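You operate a simulated robot arm through the tools that you are given. There is no shell and no other tool.

Carry out the task below with a simulated robot arm. There is one attempt and no reset: what you move stays moved.

TASK
Put things in order on the grey-top table. At the end: the blue bobbin from the grey-top table stands where the grey ball of fluff stood; the grey ball of fluff from the grey-top table stands on top of the grey steel case; the beige bobbin stands where the blue bobbin stood; the small red bobbin is on the small white box; whatever was shut is shut again. Leave all else as you found it, and nothing knocked over. Set down upright: small red bobbin.

The check looks at the end state, three seconds after you hand in, the way a careful person would. Anything else that was tipped, shoved, dropped, spilled or broken makes it a failure.

THE ROBOT
A 6-joint arm with a two-finger parallel gripper, fixed in place. Base frame: the origin is at the foot of the arm, x ahead of it, y to its left, z up; the work surface is at about z = 0.85. Readings come in m, degrees, newtons and seconds.
With the tool pointing down near the work surface it reaches from about 0.26 to 0.68 m from the base axis. Its first joint turns from -66.0 to 66.0 degrees. Payload 2.9 kg.
Tool frame: the origin (TCP) lies between the finger pads and is the grasp point; the fingertips stand 0.03 m ahead of it; z points along the fingers, y is the line along which they close. Largest opening 0.11 m; finger width 0.02, thickness 0.01; the body of the gripper, 0.048 by 0.112 m, starts 0.055 m behind the TCP.
Orientation is that of the tool frame in the base frame, as a unit quaternion [x, y, z, w]. With the fingers straight down and closing along the base's y, the tool's x points along the base's -x, its y along +y and its z along -z.

THE INTERFACE
- The arm moves only by the tool arm_command. Its argument "plan" is a list of rows, each an object of numbers (a shift or turn left out is 0, a gripper value left out holds the last): "dx", "dy", "dz": the shift along the tool's x, y, z in m; "ax", "ay", "az": the turn, a rotation vector about the tool's x, y, z in degrees; "grip": the closure, from 0 (fully open) to 1 (shut). In form: [{"dx": .., "dy": .., "dz": .., "ax": .., "ay": .., "az": .., "grip": ..}, ...]. A call has 1 to 20 rows; each row is the pose to reach, as a shift and turn from the pose commanded when the call began, along the tool's axes at that moment. A row lasts 0.2 s, in which the tool goes at most 0.05 m and 8.6 degrees; a call with a longer step from one row to the next is refused whole, and so is a gripper value outside its range. Where a pose cannot be reached the arm comes as near as it can. A force on the tool above 40 N (or 10 N above the force at the start of the call, whichever is more), or a blocked arm, ends the call early, and 0.2 s more pass. The fingers move at their own pace (about 0.108 m/s each) and stop on an object; they squeeze with about 29 N. The grip force told is the motor's: it shows also when the fingers shut on nothing. Time passes only in rows, and 0.2 s behind the last, so rows that repeat a pose let the fingers close. The reply holds the time, the measured pose of the TCP, the force on the tool along the base axes, the opening and the grip force, in the units named above and with some noise, with the torque about the TCP (base axes, N m) and any sound that the robot's microphone picked up, and new pictures: "show" is both (left out), scene, wrist or none.
- Cameras (640 x 400 px; columns grow to the right, rows downward): "scene" is fixed at [0.1035, 0.473, 1.3893]; the picture's right is [-0.26, -0.96, 0.00], its down [-0.61, 0.17, -0.77] and it looks along [0.75, -0.20, -0.63] (base axes); focal length 214 px, centre (320, 200). "wrist" rides on the gripper at [0.072, 0.017, -0.103] in the tool frame; the picture's right is [-0.23, 0.97, 0.00], its down [-0.76, -0.18, -0.62] and it looks along [-0.61, -0.14, 0.78] (tool axes); focal length 222 px, centre (320, 200). There is no depth. A picture from a camera that has moved, and an enlarged one, comes with that camera's place and axes in the base frame and with its lens. The place of the scene camera against the robot may be out by one fixed shift of up to 0.018 m in any direction.
- zoom(camera, box): a new picture of the part [left, top, right, bottom] of that camera's present view, enlarged. It takes no simulated time.
- job_done(): hands the job in; it is judged then, once.

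Nothing tells you positions but the pictures and the camera data. Unless the task says otherwise, let go and move clear before handing in.

The tools are called as a command line: name --argument value ..., lists and objects as JSON in quotes. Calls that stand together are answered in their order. arm_command: Moves the arm, as the interface text tells. Its arguments: {"type":"object","properties":{"plan":{"type":"array"},"show":{"type":"string","enum":["both","scene","wrist","none"]}},"required":["plan"]} The other tools are called the same way: zoom (camera, box) takes an enlarged picture of a part of a camera's view; job_done () hands the job in.

At the start:

```text
time: 0.0
tool_pos: [0.3727, 0.1166, 1.2919]
tool_rot: [0.001, 1.0, -0.001, 0.001]
contact_force: [-0.2, 0.3, -0.3]
ft_torque: [0.0, 0.03, 0.04]
finger_gap: 0.11
grip_force: 0.0
```

scene: 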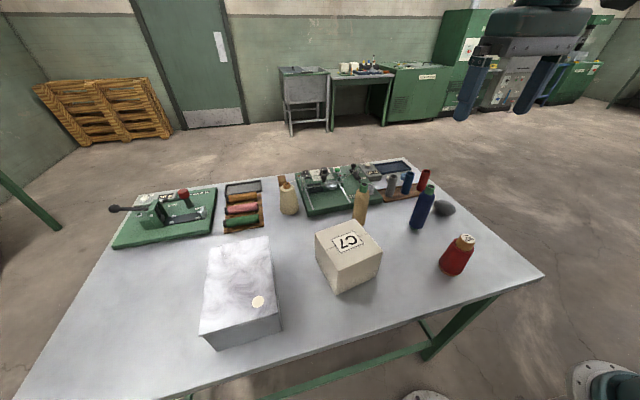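
wrist: 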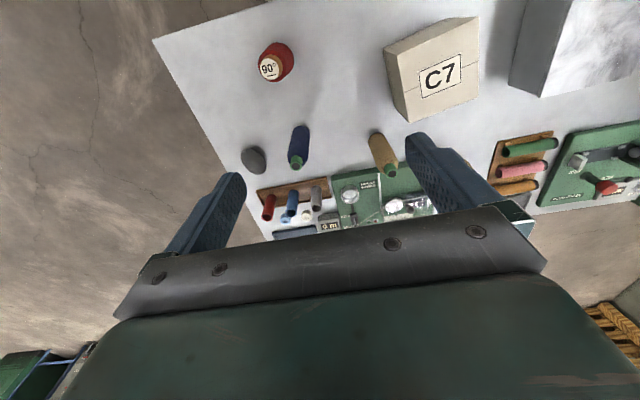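

I see the table with a grey steel case, a white box marked C7, several bobbins and a grey fluff ball. I'll look closer before moving anything.

zoom --camera "scene" --box '[340, 150, 500, 250]'

zoom --camera "scene" --box '[180, 200, 400, 360]'

zoom --camera "scene" --box '[200, 150, 360, 250]'

zoom --camera "wrist" --box '[220, 100, 440, 240]'

zoom --camera "wrist" --box '[240, 20, 500, 180]'

```text
4.00 times, centred on (420, 200) of scene
camera zoom: at [0.1035, 0.473, 1.3893], right [-0.26, -0.96, 0.0], down [-0.61, 0.17, -0.77], along [0.75, -0.2, -0.63], focal length 858 px, centre (-80, 200)
```

zoom: 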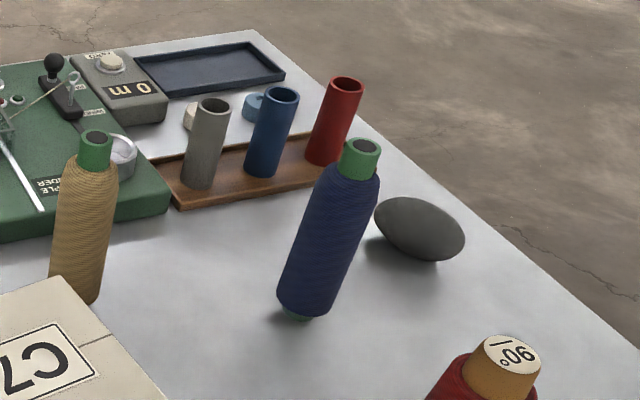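

```text
2.50 times, centred on (290, 280) of scene
camera zoom: at [0.1035, 0.473, 1.3893], right [-0.26, -0.96, 0.0], down [-0.61, 0.17, -0.77], along [0.75, -0.2, -0.63], focal length 536 px, centre (395, 0)
```

zoom: 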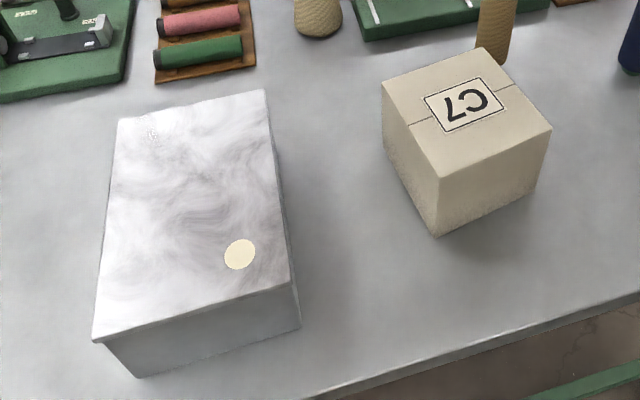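

```text
4.00 times, centred on (280, 200) of scene
camera zoom: at [0.1035, 0.473, 1.3893], right [-0.26, -0.96, 0.0], down [-0.61, 0.17, -0.77], along [0.75, -0.2, -0.63], focal length 858 px, centre (480, 200)
```

zoom: 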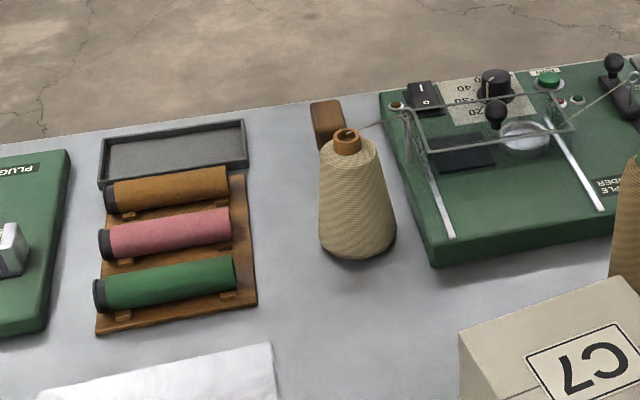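

```text
2.86 times, centred on (330, 170) of wrist
camera zoom: at [0.3003, 0.134, 1.3947], right [0.23, 0.97, 0.0], down [0.76, -0.18, 0.62], along [0.61, -0.14, -0.78], focal length 635 px, centre (291, 286)
```

zoom: 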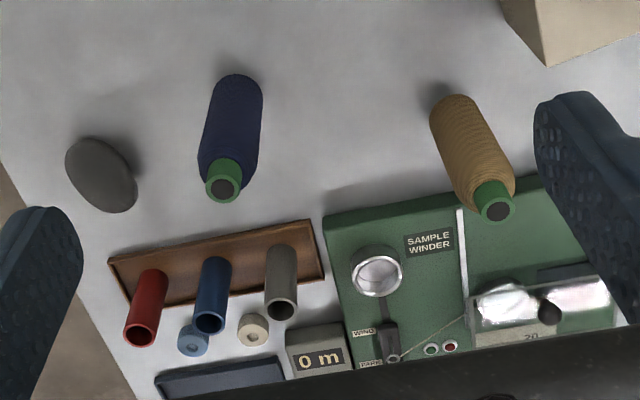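

```text
2.46 times, centred on (370, 100) of wrist
camera zoom: at [0.3003, 0.134, 1.3947], right [0.23, 0.97, 0.0], down [0.76, -0.18, 0.62], along [0.61, -0.14, -0.78], focal length 547 px, centre (197, 446)
```

zoom: 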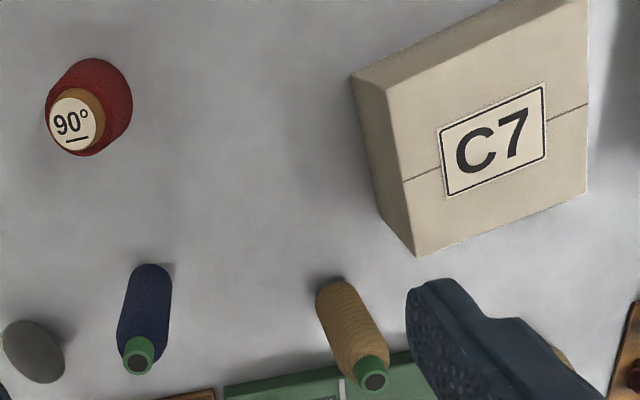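

The main pieces are clear. I'll check the background table and the remaining regions for look-alikes.

zoom --camera "scene" --box '[270, 40, 430, 140]'

zoom --camera "scene" --box '[400, 200, 560, 300]'

zoom --camera "scene" --box '[100, 150, 260, 250]'

zoom --camera "scene" --box '[440, 0, 640, 125]'

zoom --camera "scene" --box '[190, 225, 300, 360]'

zoom --camera "scene" --box '[300, 40, 400, 100]'

```text
4.00 times, centred on (350, 90) of scene
camera zoom: at [0.1035, 0.473, 1.3893], right [-0.26, -0.96, 0.0], down [-0.61, 0.17, -0.77], along [0.75, -0.2, -0.63], focal length 858 px, centre (200, 640)
```

zoom: 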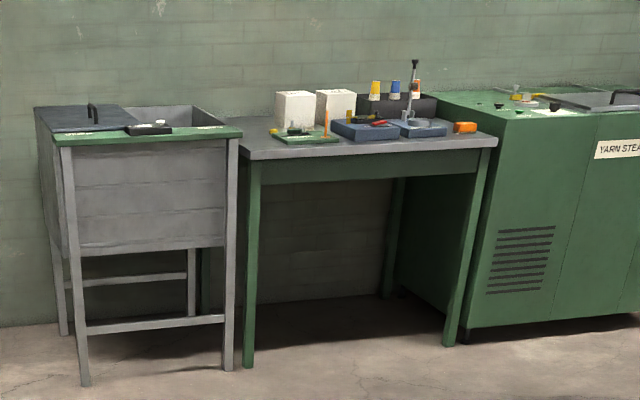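

```text
4.00 times, centred on (480, 250) of scene
camera zoom: at [0.1035, 0.473, 1.3893], right [-0.26, -0.96, 0.0], down [-0.61, 0.17, -0.77], along [0.75, -0.2, -0.63], focal length 858 px, centre (-320, 0)
```

zoom: 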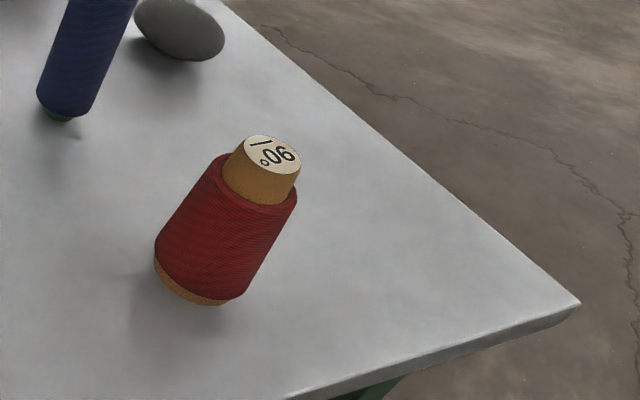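

```text
4.00 times, centred on (180, 200) of scene
camera zoom: at [0.1035, 0.473, 1.3893], right [-0.26, -0.96, 0.0], down [-0.61, 0.17, -0.77], along [0.75, -0.2, -0.63], focal length 858 px, centre (880, 200)
```

zoom: 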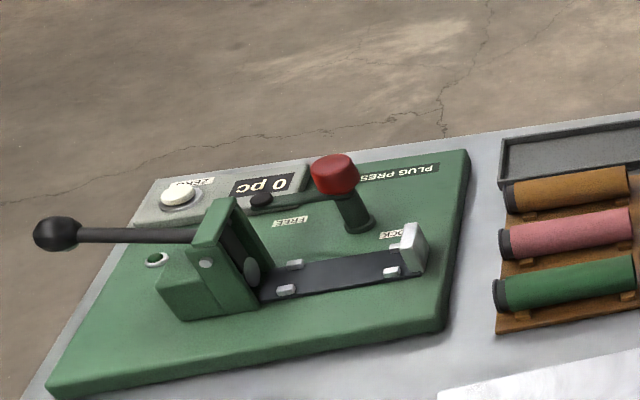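

```text
3.20 times, centred on (540, 62) of scene
camera zoom: at [0.1035, 0.473, 1.3893], right [-0.26, -0.96, 0.0], down [-0.61, 0.17, -0.77], along [0.75, -0.2, -0.63], focal length 686 px, centre (-384, 640)
```

zoom: 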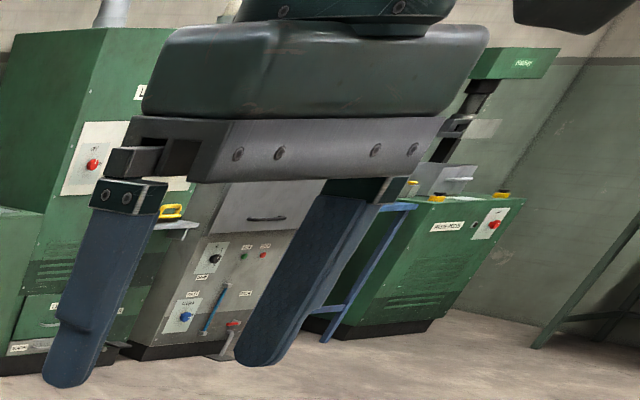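

```text
2.96 times, centred on (245, 292) of scene
camera zoom: at [0.1035, 0.473, 1.3893], right [-0.26, -0.96, 0.0], down [-0.61, 0.17, -0.77], along [0.75, -0.2, -0.63], focal length 636 px, centre (542, -74)
```

zoom: 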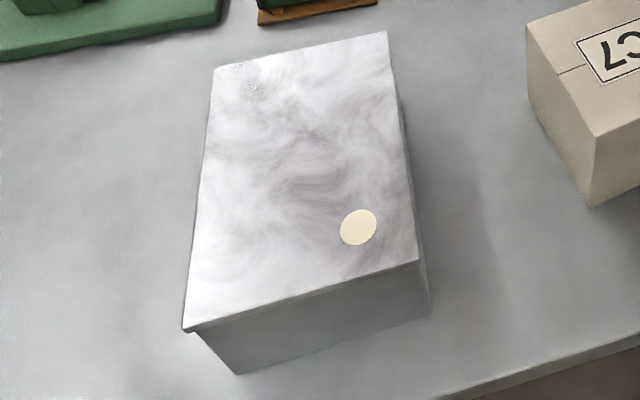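

```text
6.40 times, centred on (350, 70) of scene
camera zoom: at [0.1035, 0.473, 1.3893], right [-0.26, -0.96, 0.0], down [-0.61, 0.17, -0.77], along [0.75, -0.2, -0.63], focal length 1373 px, centre (128, 1032)
```

zoom: 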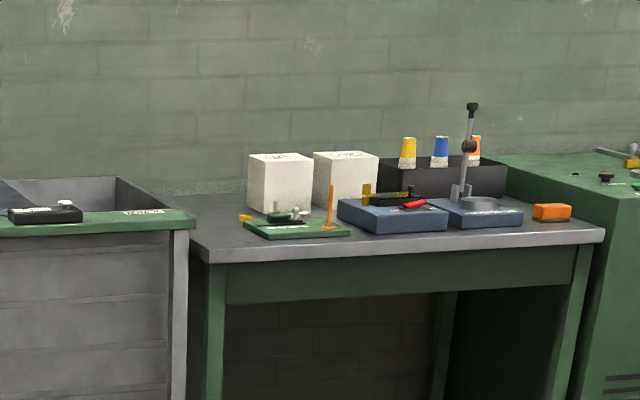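

The beige (green-cored) bobbin stands near (0.56, 0.22), the blue one near (0.50, 0.04), the red one near (0.34, 0.04), and the fluff ball near (0.54, -0.10). The C7 box is near (0.43, 0.32), and the steel case is at the left near (0.40, 0.60). I'll move the wrist camera over the fluff side to measure it.

arm_command --plan '[{"dx": 0.002, "dy": -0.028, "dz": 0.028}, {"dx": 0.004, "dy": -0.056, "dz": 0.056}, {"dx": 0.006, "dy": -0.084, "dz": 0.084}, {"dx": 0.008, "dy": -0.112, "dz": 0.112}, {"dx": 0.01, "dy": -0.14, "dz": 0.14}, {"dx": 0.0127, "dy": -0.1666, "dz": 0.172}, {"dx": 0.0127, "dy": -0.1666, "dz": 0.172}]'

```text
time: 1.6
tool_pos: [0.3607, -0.0501, 1.1193]
tool_rot: [0.0, 1.0, 0.0, 0.001]
contact_force: [-0.2, -0.5, -0.7]
ft_torque: [-0.01, 0.04, 0.01]
finger_gap: 0.11
grip_force: 0.1
camera wrist: at [0.2873, -0.0328, 1.2232], right [0.23, 0.97, 0.0], down [0.76, -0.18, 0.62], along [0.61, -0.14, -0.78], focal length 222 px, centre (320, 200)
```

scene: 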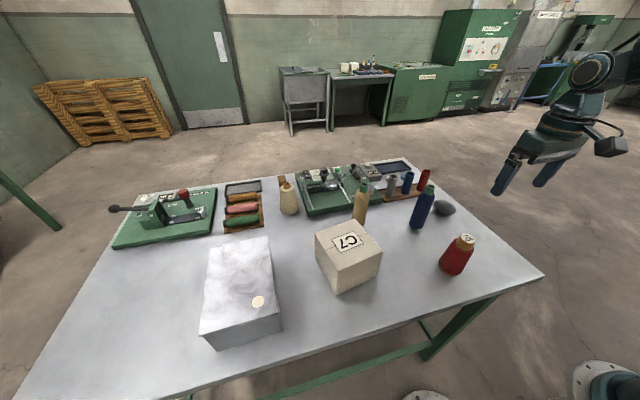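
wrist: 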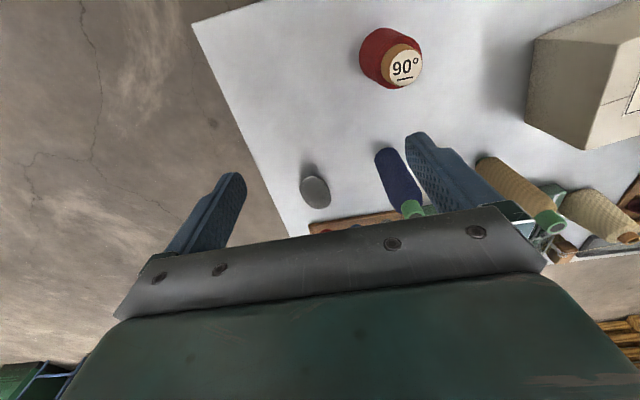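

The fluff comes out near (0.537, -0.10). I'll enlarge the wrist view to size it.

zoom --camera "wrist" --box '[260, 140, 420, 240]'

zoom --camera "scene" --box '[400, 160, 480, 210]'

zoom --camera "scene" --box '[400, 180, 480, 230]'

zoom --camera "wrist" --box '[340, 10, 460, 100]'

```text
4.00 times, centred on (340, 190) of wrist
camera zoom: at [0.2873, -0.0328, 1.2232], right [0.23, 0.97, 0.0], down [0.76, -0.18, 0.62], along [0.61, -0.14, -0.78], focal length 888 px, centre (240, 240)
```

zoom: 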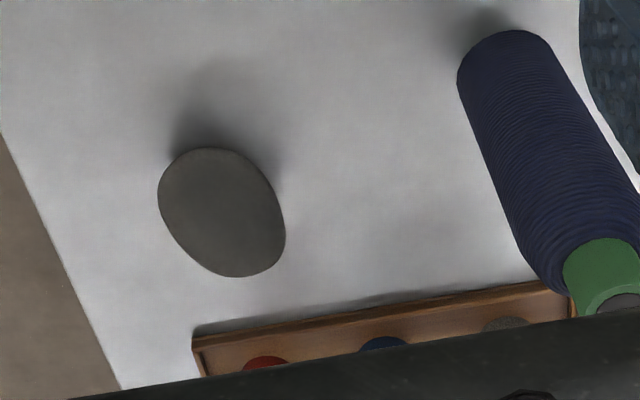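

```text
8.00 times, centred on (440, 185) of scene
camera zoom: at [0.1035, 0.473, 1.3893], right [-0.26, -0.96, 0.0], down [-0.61, 0.17, -0.77], along [0.75, -0.2, -0.63], focal length 1716 px, centre (-640, 320)
```

zoom: 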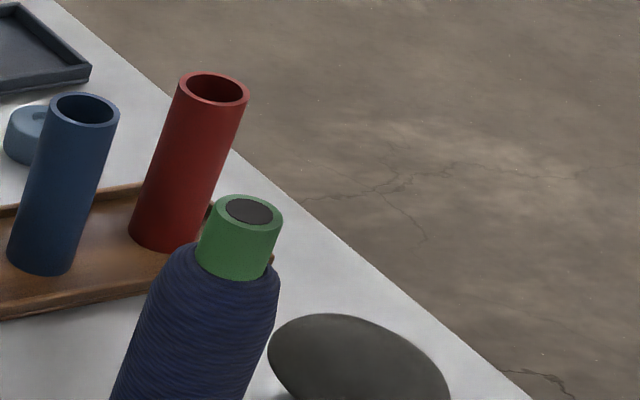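

```text
8.00 times, centred on (440, 205) of scene
camera zoom: at [0.1035, 0.473, 1.3893], right [-0.26, -0.96, 0.0], down [-0.61, 0.17, -0.77], along [0.75, -0.2, -0.63], focal length 1716 px, centre (-640, 160)
```

zoom: 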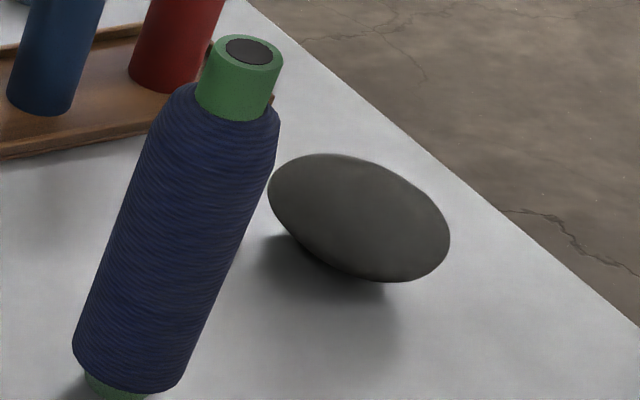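

```text
4.44 times, centred on (400, 55) of wrist
camera zoom: at [0.2873, -0.0328, 1.2232], right [0.23, 0.97, 0.0], down [0.76, -0.18, 0.62], along [0.61, -0.14, -0.78], focal length 987 px, centre (-36, 844)
```

zoom: 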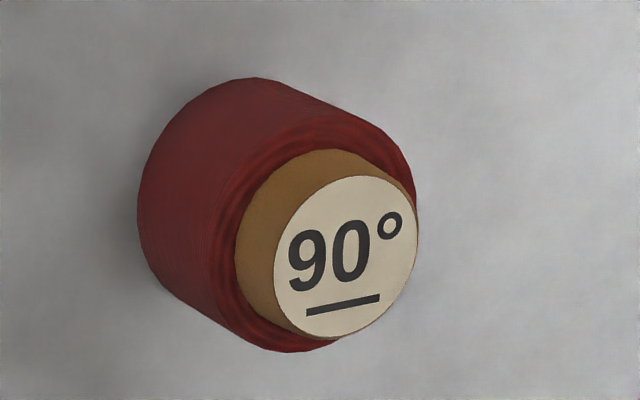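

The fluff is an ellipsoid roughly 7–8 cm by 5–6 cm, with its long axis about 33° from +x. I'll yaw the tool 33° and hover above it for a close look.

arm_command --plan '[{"dx": -0.035, "dy": -0.01, "dz": 0.014, "az": -6.6}, {"dx": -0.07, "dy": -0.02, "dz": 0.028, "az": -13.2}, {"dx": -0.106, "dy": -0.03, "dz": 0.042, "az": -19.8}, {"dx": -0.142, "dy": -0.04, "dz": 0.056, "az": -26.4}, {"dx": -0.177, "dy": -0.05, "dz": 0.07, "az": -33}, {"dx": -0.177, "dy": -0.05, "dz": 0.07, "az": -33}]'

```text
time: 3.0
tool_pos: [0.5373, -0.0988, 1.0479]
tool_rot: [-0.285, 0.958, 0.0, 0.0]
contact_force: [-0.3, 1.0, 0.1]
ft_torque: [0.0, 0.03, 0.0]
finger_gap: 0.1099
grip_force: 0.0
camera wrist: at [0.4669, -0.1253, 1.1518], right [-0.34, 0.94, 0.0], down [0.73, 0.27, 0.62], along [0.59, 0.21, -0.78], focal length 222 px, centre (320, 200)
```

scene: 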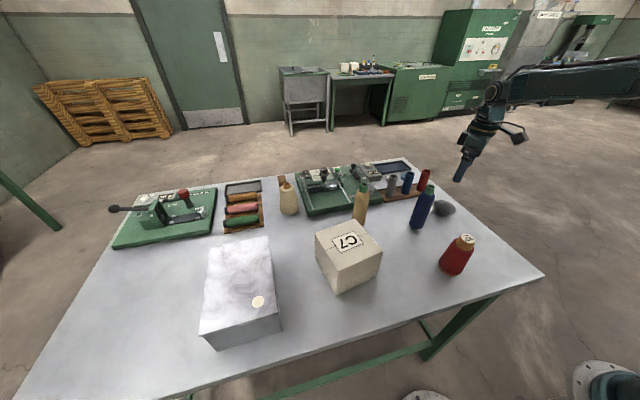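
wrist: 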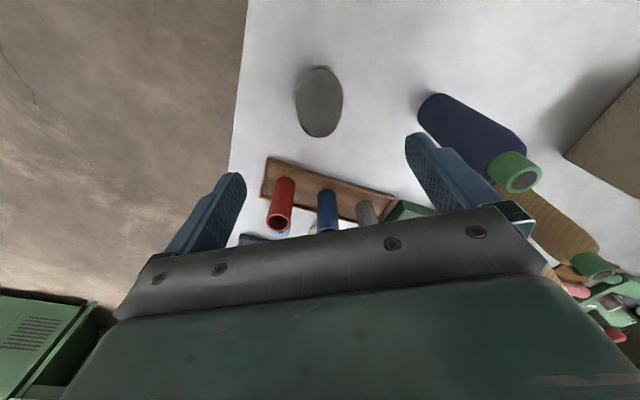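

The fluff sits right below at (0.536, -0.101). I'll zoom to get its axis and check the gap.

zoom --camera "wrist" --box '[240, 50, 400, 150]'

zoom --camera "wrist" --box '[400, 60, 640, 210]'

```text
4.00 times, centred on (320, 100) of wrist
camera zoom: at [0.4669, -0.1253, 1.1518], right [-0.34, 0.94, 0.0], down [0.73, 0.27, 0.62], along [0.59, 0.21, -0.78], focal length 888 px, centre (320, 600)
```

zoom: 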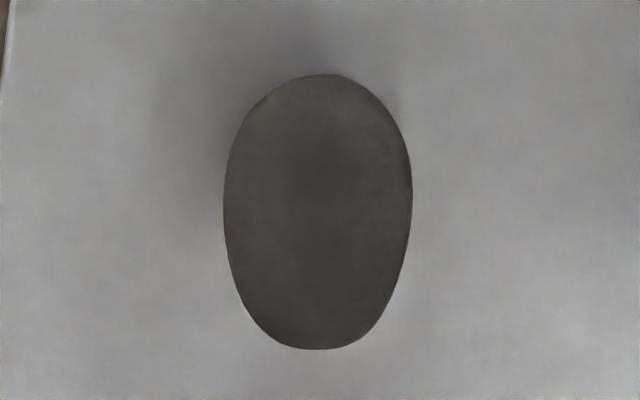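

```text
2.67 times, centred on (520, 135) of wrist
camera zoom: at [0.4669, -0.1253, 1.1518], right [-0.34, 0.94, 0.0], down [0.73, 0.27, 0.62], along [0.59, 0.21, -0.78], focal length 592 px, centre (-213, 373)
```

zoom: 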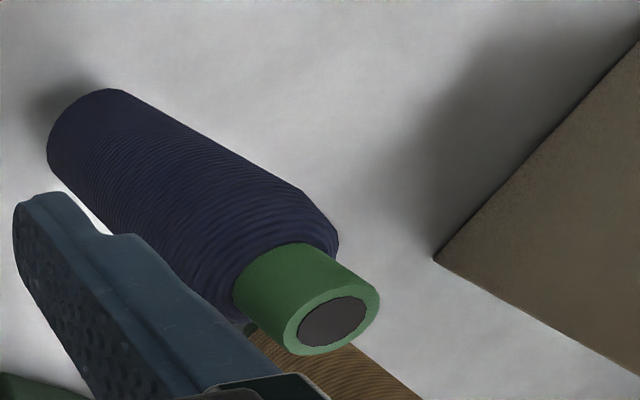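

The fluff's long axis is about 18° from +x and it is roughly 8 × 5.6 cm. I'll turn back 15°, lower so the fingertips stay just above the table, and close gently across its short axis.

arm_command --plan '[{"dz": 0.03, "az": 7.5}, {"dz": 0.06, "az": 15}, {"dz": 0.09, "az": 15}, {"dz": 0.12, "az": 15}, {"dz": 0.145, "az": 15}, {"dz": 0.162, "az": 15}, {"dz": 0.162, "az": 15}]'

```text
time: 4.6
tool_pos: [0.537, -0.0996, 0.8874]
tool_rot: [-0.157, 0.988, 0.0, 0.0]
contact_force: [0.1, 0.0, -0.5]
ft_torque: [0.01, -0.01, -0.01]
finger_gap: 0.1099
grip_force: 0.2
camera wrist: at [0.4629, -0.106, 0.9913], right [-0.08, 1.0, 0.0], down [0.78, 0.07, 0.62], along [0.62, 0.05, -0.78], focal length 222 px, centre (320, 200)
```

scene: 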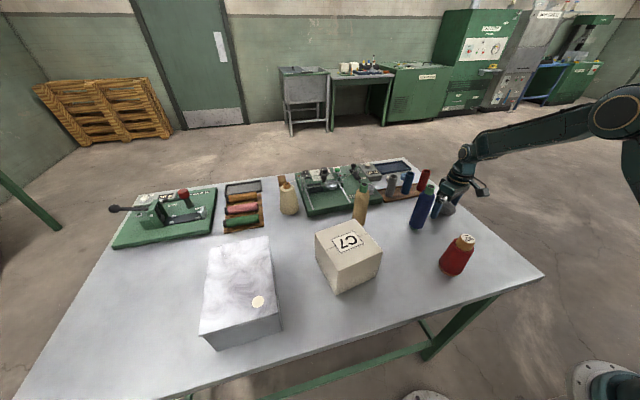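
wrist: 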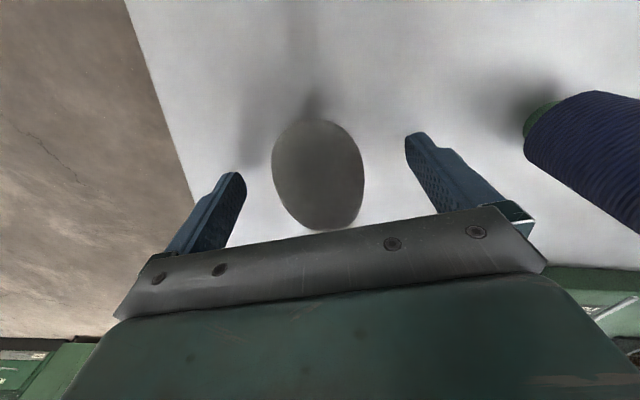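

The fluff is centred between the fingers and nothing is touching. I'll close gradually.

arm_command --plan '[{"grip": 0.4}, {"grip": 0.5}, {"grip": 0.6}, {"grip": 0.6}, {"grip": 0.6}]' --show "wrist"

```text
time: 5.8
tool_pos: [0.5384, -0.0987, 0.8888]
tool_rot: [-0.157, 0.988, 0.0, 0.001]
contact_force: [0.7, -0.2, 0.0]
ft_torque: [0.04, -0.05, 0.0]
finger_gap: 0.0543
grip_force: 29.4
camera wrist: at [0.463, -0.1059, 0.9915], right [-0.08, 1.0, 0.0], down [0.78, 0.07, 0.62], along [0.62, 0.05, -0.78], focal length 222 px, centre (320, 200)
```

wrist: 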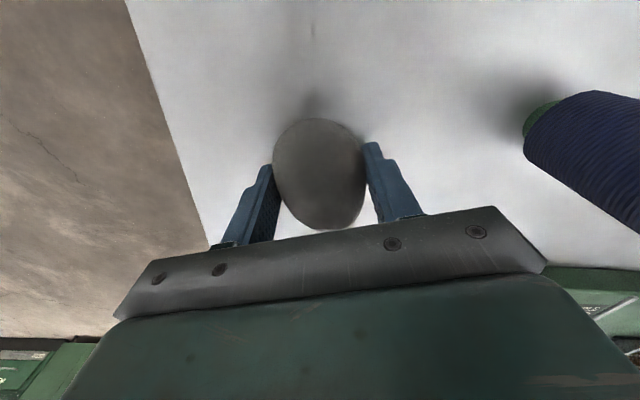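

The fluff is held (gap 0.054). I'll lift it straight up, well above everything.

arm_command --plan '[{"dz": -0.02}, {"dz": -0.05}, {"dz": -0.09}, {"dz": -0.13}, {"dz": -0.17}, {"dz": -0.21}, {"dz": -0.25}, {"dz": -0.29}, {"dz": -0.312}]'

```text
time: 7.8
tool_pos: [0.5383, -0.1, 1.1994]
tool_rot: [-0.157, 0.988, 0.001, 0.0]
contact_force: [-0.2, 0.0, 1.0]
ft_torque: [-0.02, 0.0, 0.0]
finger_gap: 0.0438
grip_force: 0.2
camera wrist: at [0.4635, -0.1055, 1.3029], right [-0.08, 1.0, 0.0], down [0.78, 0.07, 0.62], along [0.62, 0.05, -0.78], focal length 222 px, centre (320, 200)
```

scene: 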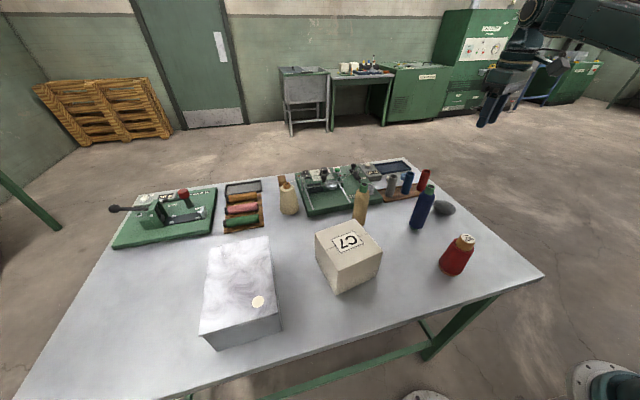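
wrist: 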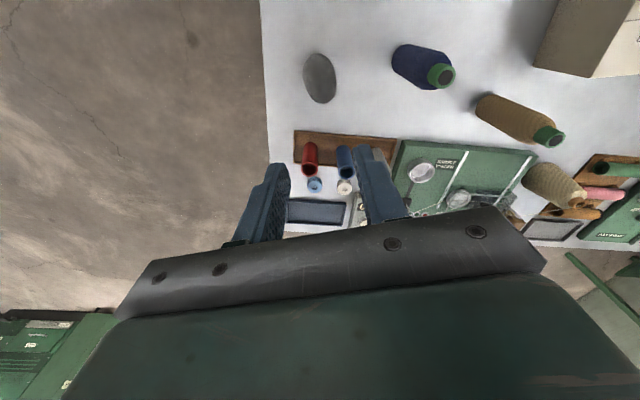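

The fluff slipped out during the lift but seems to be still at its spot. I'll check it closely before retrying with a lower grasp.

zoom --camera "wrist" --box '[270, 40, 370, 115]'

zoom --camera "scene" --box '[400, 180, 480, 230]'

```text
5.33 times, centred on (320, 78) of wrist
camera zoom: at [0.4635, -0.1055, 1.3029], right [-0.08, 1.0, 0.0], down [0.78, 0.07, 0.62], along [0.62, 0.05, -0.78], focal length 1185 px, centre (320, 853)
```

zoom: 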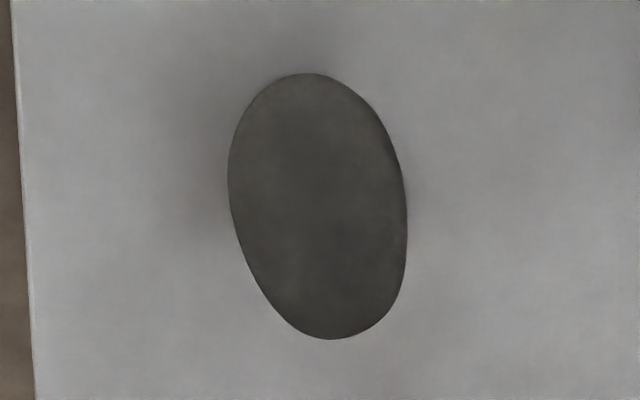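

```text
8.00 times, centred on (440, 205) of scene
camera zoom: at [0.1035, 0.473, 1.3893], right [-0.26, -0.96, 0.0], down [-0.61, 0.17, -0.77], along [0.75, -0.2, -0.63], focal length 1716 px, centre (-640, 160)
```

zoom: 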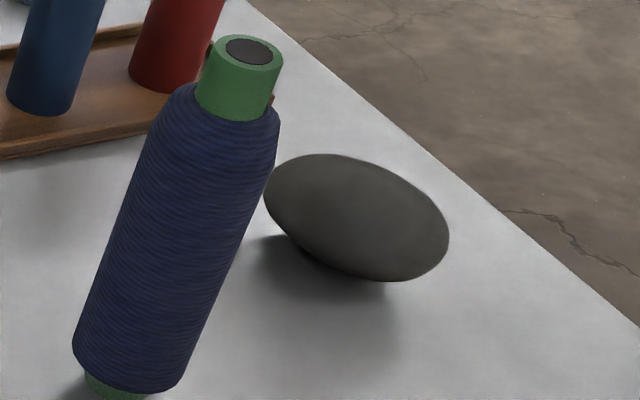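

The fluff is still on its spot, unmoved. I'll open, come down about 6 mm lower than before so that the pads sit around its widest part, and close more firmly.

arm_command --plan '[{"dz": 0.04, "az": 2, "grip": 0}, {"dz": 0.08, "az": 4, "grip": 0}, {"dz": 0.12, "az": 4, "grip": 0}, {"dz": 0.16, "az": 4, "grip": 0}, {"dz": 0.2, "az": 4}, {"dz": 0.24, "az": 4}, {"dz": 0.28, "az": 4}, {"dz": 0.3, "az": 4}, {"dz": 0.31, "az": 4}, {"dz": 0.315, "az": 4}, {"dz": 0.318, "az": 4}, {"dz": 0.318, "az": 4}]' --show "both"

```text
time: 10.4
tool_pos: [0.5376, -0.0989, 0.8808]
tool_rot: [-0.122, 0.993, 0.0, 0.0]
contact_force: [-0.4, -0.8, 0.1]
ft_torque: [0.0, -0.03, -0.01]
finger_gap: 0.1102
grip_force: 0.2
camera wrist: at [0.4629, -0.1005, 0.9848], right [-0.02, 1.0, 0.0], down [0.78, 0.01, 0.62], along [0.62, 0.01, -0.78], focal length 222 px, centre (320, 200)
```

scene: 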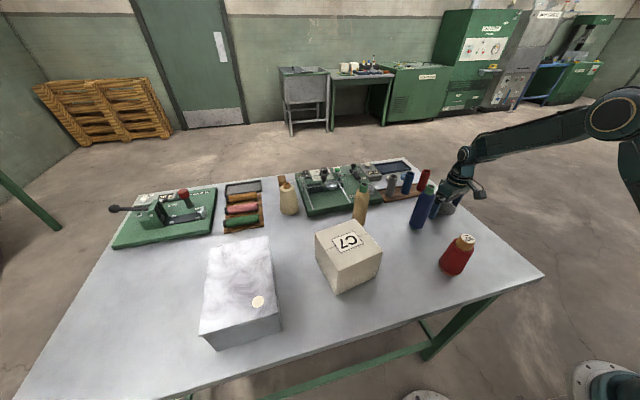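
wrist: 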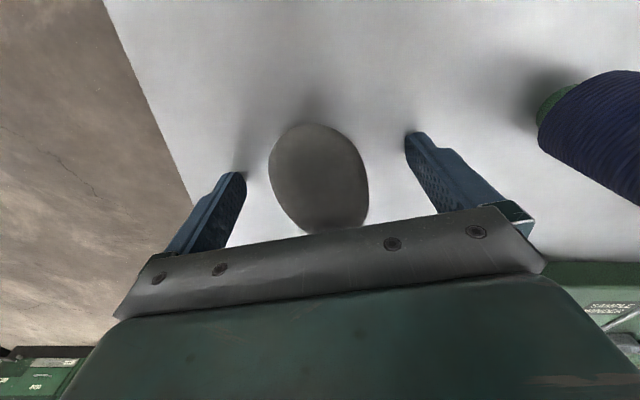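

Contact-free at the lower height. Now closing and lifting by only a few millimetres to test the hold.

arm_command --plan '[{"grip": 0.4}, {"grip": 0.6}, {"grip": 0.8}, {"grip": 0.8}, {"grip": 0.8}, {"grip": 0.8}]' --show "wrist"

arm_command --plan '[{"dz": -0.004}, {"dz": -0.008}, {"dz": -0.012}, {"dz": -0.012}]' --show "wrist"

```text
time: 11.8
tool_pos: [0.5371, -0.0987, 0.8812]
tool_rot: [-0.122, 0.993, 0.0, 0.001]
contact_force: [-1.0, -0.8, -0.4]
ft_torque: [0.0, 0.0, 0.0]
finger_gap: 0.0544
grip_force: 29.1
camera wrist: at [0.463, -0.1005, 0.985], right [-0.02, 1.0, 0.0], down [0.78, 0.01, 0.62], along [0.62, 0.01, -0.78], focal length 222 px, centre (320, 200)
```

wrist: 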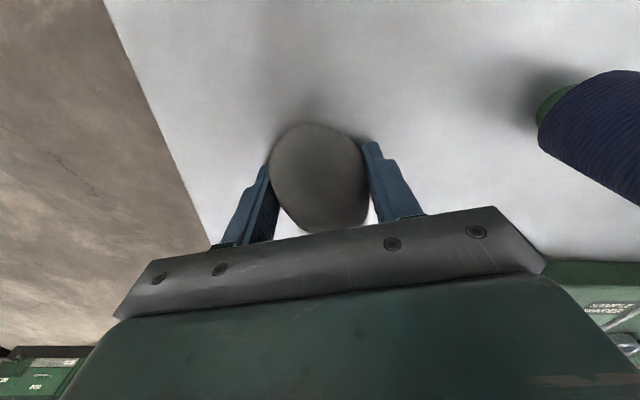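

```text
time: 12.8
tool_pos: [0.5378, -0.1008, 0.8939]
tool_rot: [-0.122, 0.992, 0.001, 0.001]
contact_force: [-0.2, 0.2, 0.2]
ft_torque: [-0.02, 0.01, 0.01]
finger_gap: 0.0541
grip_force: 29.0
camera wrist: at [0.463, -0.1008, 0.9968], right [-0.02, 1.0, 0.0], down [0.78, 0.01, 0.62], along [0.62, 0.01, -0.78], focal length 222 px, centre (320, 200)
```

wrist: 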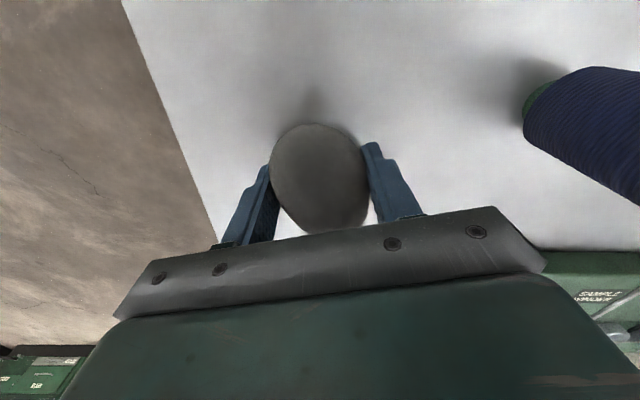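

The fluff rises with the fingers this time. I'll continue slowly and keep checking.

arm_command --plan '[{"dz": -0.01}, {"dz": -0.02}, {"dz": -0.03}, {"dz": -0.045}, {"dz": -0.06}, {"dz": -0.06}]' --show "wrist"

```text
time: 14.2
tool_pos: [0.5372, -0.1, 0.9521]
tool_rot: [-0.122, 0.993, -0.001, 0.001]
contact_force: [0.0, 0.3, -0.1]
ft_torque: [0.0, 0.01, 0.0]
finger_gap: 0.0538
grip_force: 28.9
camera wrist: at [0.4633, -0.101, 1.057], right [-0.02, 1.0, 0.0], down [0.78, 0.01, 0.62], along [0.62, 0.01, -0.78], focal length 222 px, centre (320, 200)
```

wrist: 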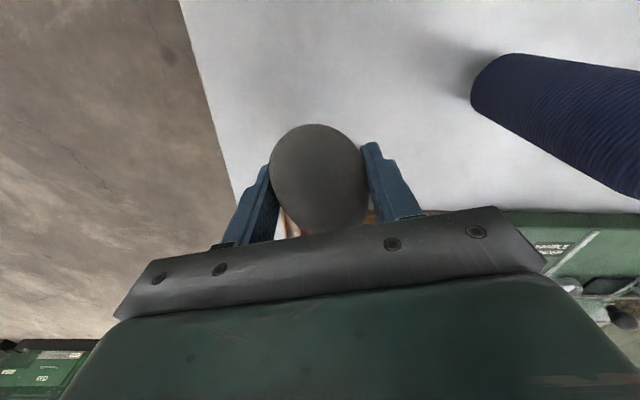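

It's held well. I'll lift to a safe travel height at moderate speed.

arm_command --plan '[{"dz": -0.015}, {"dz": -0.035}, {"dz": -0.06}, {"dz": -0.085}, {"dz": -0.11}, {"dz": -0.135}, {"dz": -0.15}, {"dz": -0.155}]' --show "wrist"

```text
time: 16.0
tool_pos: [0.5381, -0.0998, 1.1088]
tool_rot: [-0.122, 0.993, 0.001, 0.001]
contact_force: [0.1, -0.7, -0.8]
ft_torque: [-0.01, 0.01, 0.0]
finger_gap: 0.0539
grip_force: 29.0
camera wrist: at [0.4627, -0.101, 1.2123], right [-0.02, 1.0, 0.0], down [0.78, 0.01, 0.62], along [0.62, 0.01, -0.78], focal length 222 px, centre (320, 200)
```

wrist: 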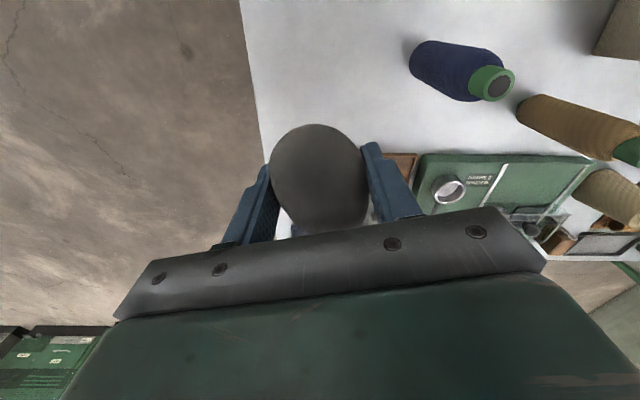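

The hold is stable. I'll carry it at about z = 1.11–1.15 toward the case, turning the tool about 40° on the way.

arm_command --plan '[{"dx": 0.0021, "dy": 0.0112, "dz": -0.0008, "az": -0.8}, {"dx": 0.0062, "dy": 0.0337, "dz": -0.0025, "az": -2.4}, {"dx": 0.0125, "dy": 0.0674, "dz": -0.0049, "az": -4.8}, {"dx": 0.0198, "dy": 0.1067, "dz": -0.0078, "az": -7.6}, {"dx": 0.027, "dy": 0.1461, "dz": -0.0107, "az": -10.4}, {"dx": 0.0343, "dy": 0.1854, "dz": -0.0135, "az": -13.2}, {"dx": 0.0416, "dy": 0.2247, "dz": -0.0164, "az": -16}, {"dx": 0.0489, "dy": 0.264, "dz": -0.0193, "az": -18.8}, {"dx": 0.0562, "dy": 0.3034, "dz": -0.0221, "az": -21.6}, {"dx": 0.0634, "dy": 0.3427, "dz": -0.025, "az": -24.4}, {"dx": 0.0707, "dy": 0.382, "dz": -0.0279, "az": -27.2}, {"dx": 0.078, "dy": 0.4214, "dz": -0.0308, "az": -30}, {"dx": 0.0853, "dy": 0.4607, "dz": -0.0336, "az": -32.8}, {"dx": 0.0915, "dy": 0.4944, "dz": -0.0361, "az": -35.2}, {"dx": 0.0978, "dy": 0.5281, "dz": -0.0385, "az": -37.6}, {"dx": 0.1019, "dy": 0.5506, "dz": -0.0402, "az": -39.2}, {"dx": 0.104, "dy": 0.5618, "dz": -0.041, "az": -40}, {"dx": 0.104, "dy": 0.5618, "dz": -0.041, "az": -40}]'

```text
time: 19.8
tool_pos: [0.2997, 0.4205, 1.1501]
tool_rot: [-0.454, 0.891, 0.001, 0.0]
contact_force: [0.3, -0.6, -0.1]
ft_torque: [0.02, 0.02, 0.03]
finger_gap: 0.0537
grip_force: 29.2
camera wrist: at [0.2439, 0.3721, 1.2532], right [-0.65, 0.76, 0.0], down [0.59, 0.51, 0.62], along [0.47, 0.41, -0.78], focal length 222 px, centre (320, 200)
```

scene: 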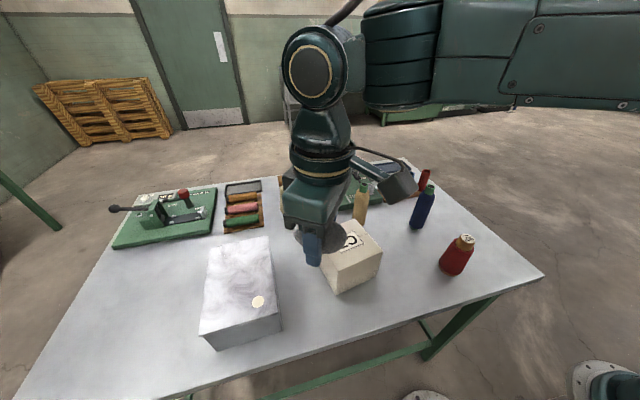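
wrist: 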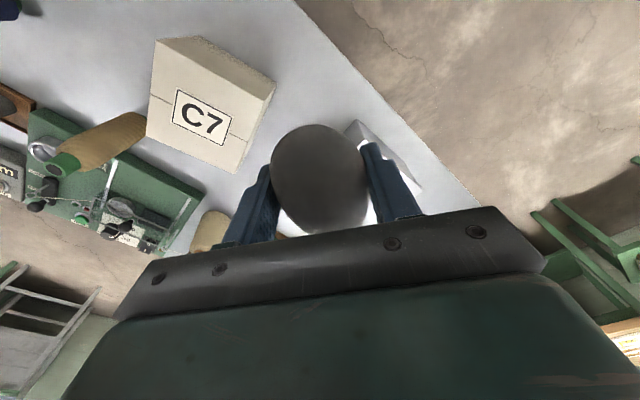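

The case is mostly hidden behind the fluff; I'll zoom to locate its visible corner and the C7 box.

zoom --camera "wrist" --box '[330, 100, 450, 200]'

zoom --camera "wrist" --box '[120, 10, 300, 190]'

zoom --camera "scene" --box '[190, 200, 350, 360]'

```text
4.00 times, centred on (390, 150) of wrist
camera zoom: at [0.2439, 0.3721, 1.2532], right [-0.65, 0.76, 0.0], down [0.59, 0.51, 0.62], along [0.47, 0.41, -0.78], focal length 888 px, centre (40, 400)
```

zoom: 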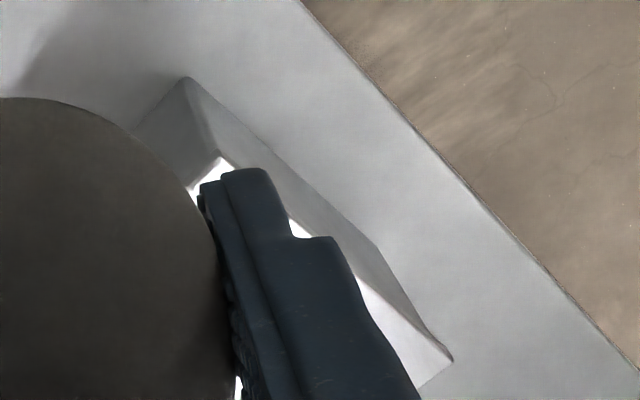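

```text
2.22 times, centred on (210, 100) of wrist
camera zoom: at [0.2439, 0.3721, 1.2532], right [-0.65, 0.76, 0.0], down [0.59, 0.51, 0.62], along [0.47, 0.41, -0.78], focal length 494 px, centre (564, 422)
```

zoom: 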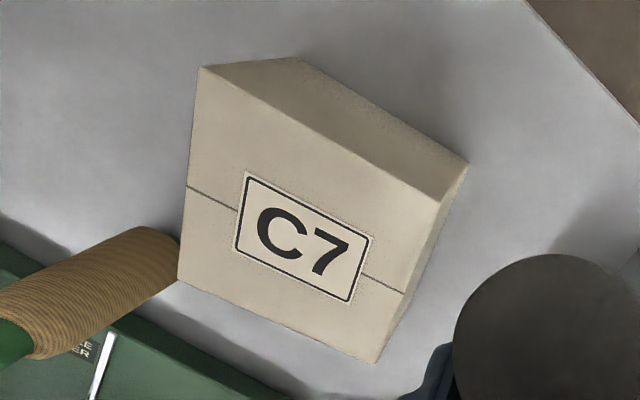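

```text
2.50 times, centred on (270, 280) of scene
camera zoom: at [0.1035, 0.473, 1.3893], right [-0.26, -0.96, 0.0], down [-0.61, 0.17, -0.77], along [0.75, -0.2, -0.63], focal length 536 px, centre (445, 0)
```

zoom: 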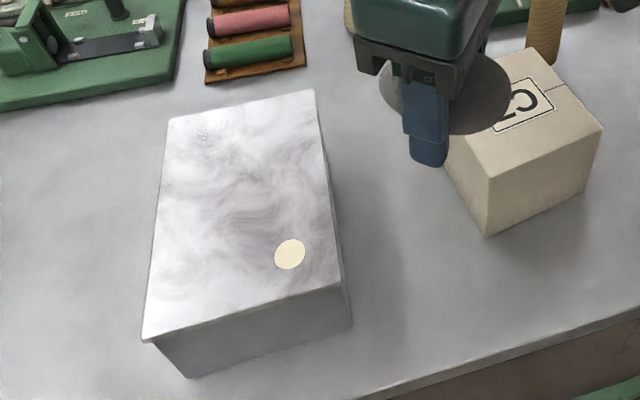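

The case's lid corner is near (0.302, 0.511) with the lid top at about z = 0.94. I'll set the fluff at about (0.38, 0.56), clear of the cream dot, first stopping a little above.

arm_command --plan '[{"dx": -0.012, "dy": 0.0013, "dz": 0.004}, {"dx": -0.036, "dy": 0.004, "dz": 0.014}, {"dx": -0.064, "dy": 0.007, "dz": 0.03}, {"dx": -0.094, "dy": 0.0103, "dz": 0.05}, {"dx": -0.122, "dy": 0.0134, "dz": 0.072}, {"dx": -0.146, "dy": 0.016, "dz": 0.1}, {"dx": -0.1603, "dy": 0.0176, "dz": 0.125}, {"dx": -0.1603, "dy": 0.0176, "dz": 0.145}, {"dx": -0.1603, "dy": 0.0176, "dz": 0.155}, {"dx": -0.1603, "dy": 0.0176, "dz": 0.155}]'

```text
time: 22.0
tool_pos: [0.376, 0.5523, 0.9918]
tool_rot: [-0.454, 0.891, 0.001, 0.0]
contact_force: [0.7, -0.5, -0.5]
ft_torque: [-0.01, -0.01, -0.01]
finger_gap: 0.0532
grip_force: 28.7
out of reach, approached as far as the arm can: row 6, 7, 8, 9, 10
camera wrist: at [0.3192, 0.5039, 1.0956], right [-0.65, 0.76, 0.0], down [0.59, 0.51, 0.62], along [0.47, 0.41, -0.78], focal length 222 px, centre (320, 200)
```

scene: 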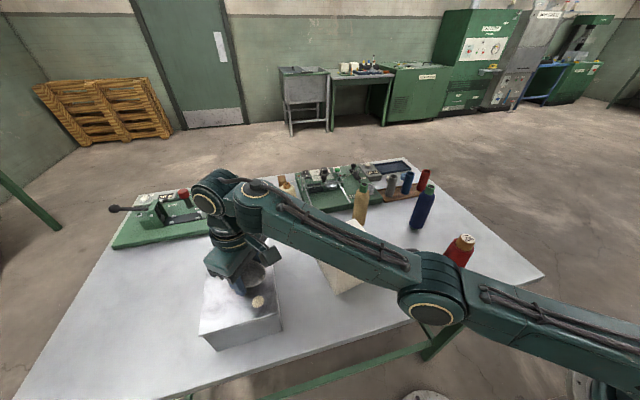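
wrist: 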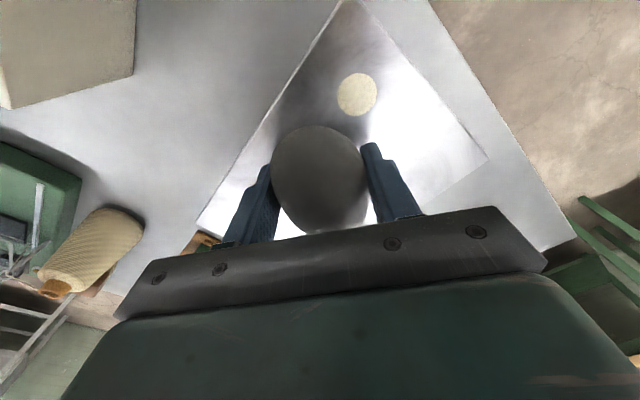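

I'm at the reach limit at (0.376, 0.552), well inside the lid. I'll ease back slightly so the descent stays reachable, then lower.

arm_command --plan '[{"dx": 0.006}, {"dx": 0.011}, {"dx": 0.011}]' --show "none"

```text
time: 22.8
tool_pos: [0.3683, 0.5428, 0.9929]
tool_rot: [-0.454, 0.891, 0.0, 0.001]
contact_force: [0.3, -0.4, 0.1]
ft_torque: [-0.02, 0.0, 0.01]
finger_gap: 0.0531
grip_force: 29.2
out of reach, approached as far as the arm can: row 1
```

arm_command --plan '[{"dx": -0.002, "dz": 0.004}, {"dx": -0.005, "dz": 0.009}, {"dx": -0.005, "dz": 0.013}, {"dx": -0.005, "dz": 0.013}]' --show "wrist"

```text
time: 23.8
tool_pos: [0.3732, 0.5459, 0.9805]
tool_rot: [-0.454, 0.891, 0.001, 0.002]
contact_force: [0.1, -2.7, 8.2]
ft_torque: [-0.11, 0.0, 0.02]
finger_gap: 0.053
grip_force: 29.0
camera wrist: at [0.316, 0.4988, 1.0844], right [-0.65, 0.76, 0.0], down [0.59, 0.51, 0.63], along [0.47, 0.41, -0.78], focal length 222 px, centre (320, 200)
```

wrist: 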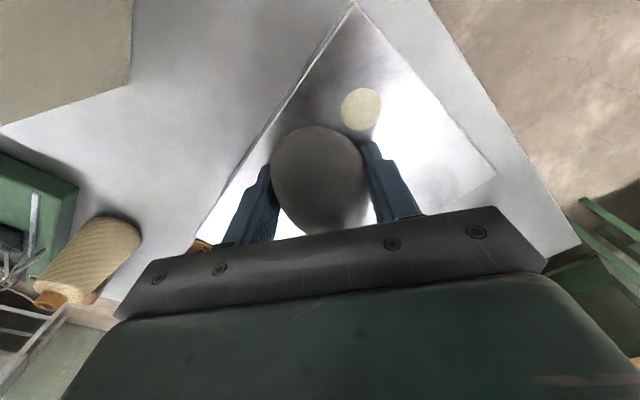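

There's about 8 N of upward contact force already, so the fluff is touching the lid. I'll look closely before releasing.

zoom --camera "wrist" --box '[230, 70, 430, 240]'

zoom --camera "scene" --box '[190, 230, 310, 350]'

```text
2.35 times, centred on (330, 155) of wrist
camera zoom: at [0.316, 0.4988, 1.0844], right [-0.65, 0.76, 0.0], down [0.59, 0.51, 0.63], along [0.47, 0.41, -0.78], focal length 523 px, centre (296, 306)
```

zoom: 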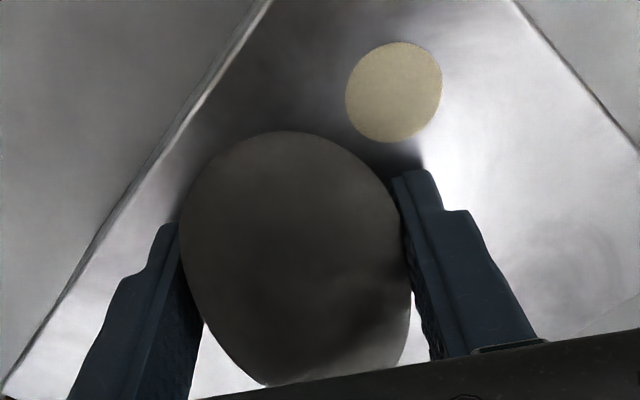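

```text
3.33 times, centred on (250, 290) of scene
camera zoom: at [0.1034, 0.4728, 1.3894], right [-0.26, -0.96, 0.0], down [-0.61, 0.17, -0.77], along [0.75, -0.2, -0.63], focal length 715 px, centre (553, -100)
```

zoom: 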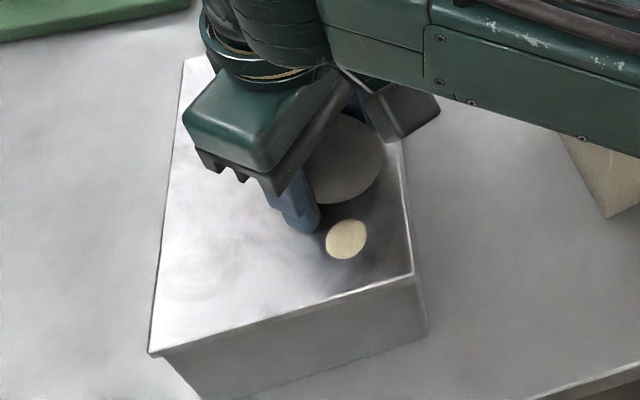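

Force and torque put the contact directly beneath the tool, so the fluff rests flat on the lid. I'll ease off a touch and open the fingers slowly.

arm_command --plan '[{"dz": -0.001, "grip": 0.53}, {"dz": -0.001, "grip": 0.5}, {"dz": -0.001, "grip": 0.48}, {"dz": -0.001, "grip": 0.46}, {"dz": -0.001, "grip": 0.44}, {"dz": -0.001, "grip": 0.42}, {"dz": -0.001, "grip": 0.4}, {"dz": -0.001, "grip": 0.4}]' --show "both"

```text
time: 25.6
tool_pos: [0.373, 0.5485, 0.9803]
tool_rot: [-0.453, 0.891, 0.001, 0.001]
contact_force: [-0.4, -0.1, 0.3]
ft_torque: [0.01, 0.0, 0.01]
finger_gap: 0.0661
grip_force: 0.1
camera wrist: at [0.3159, 0.4994, 1.0841], right [-0.65, 0.76, 0.0], down [0.59, 0.51, 0.62], along [0.47, 0.41, -0.78], focal length 222 px, centre (320, 200)
```

scene: 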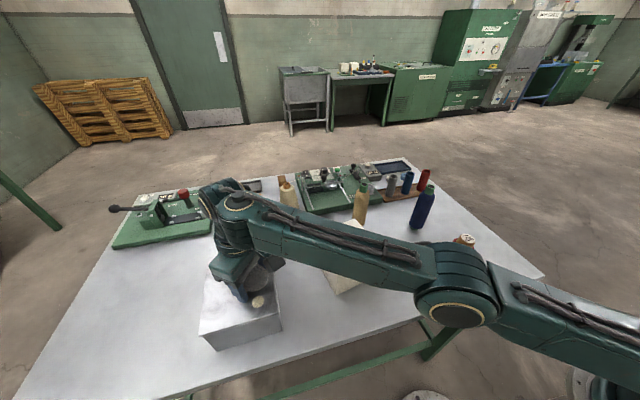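
wrist: 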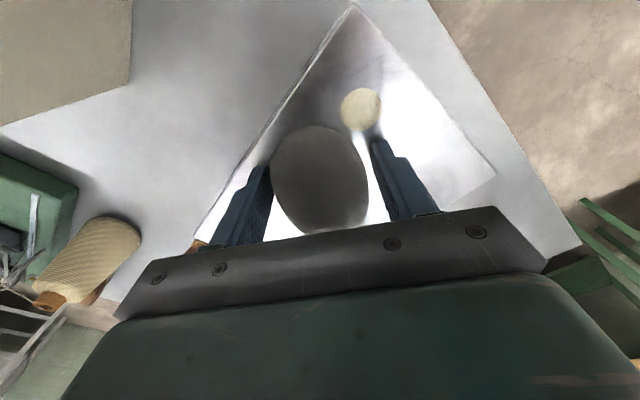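

The fluff stays put on the lid. Opening fully and rising straight up.

arm_command --plan '[{"grip": 0.25}, {"grip": 0.1}, {"grip": 0.1}, {"dz": -0.02, "grip": 0.1}, {"dz": -0.05}, {"dz": -0.09}, {"dz": -0.13}, {"dz": -0.17}, {"dx": 0.03, "dz": -0.2}, {"dx": 0.06, "dz": -0.22}, {"dx": 0.1, "dz": -0.24}, {"dx": 0.1, "dz": -0.24}]'

```text
time: 28.2
tool_pos: [0.3136, 0.4686, 1.2205]
tool_rot: [-0.454, 0.891, 0.0, -0.001]
contact_force: [0.6, -0.1, 0.7]
ft_torque: [-0.02, 0.0, 0.01]
finger_gap: 0.0992
grip_force: 0.1
out of reach, approached as far as the arm can: row 6, 7, 8, 9, 10
camera wrist: at [0.2568, 0.418, 1.3241], right [-0.65, 0.76, 0.0], down [0.59, 0.51, 0.62], along [0.47, 0.41, -0.78], focal length 222 px, centre (320, 200)
```

scene: 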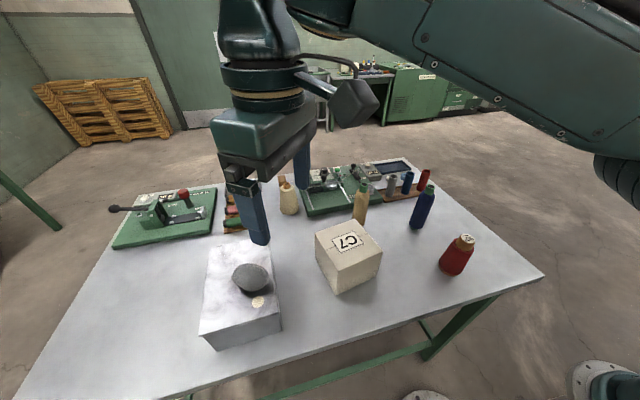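
wrist: 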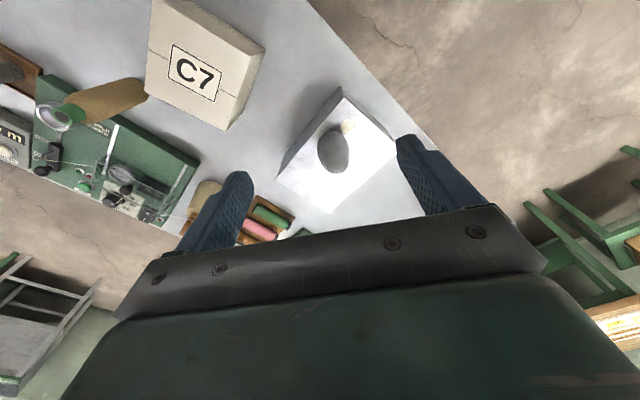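

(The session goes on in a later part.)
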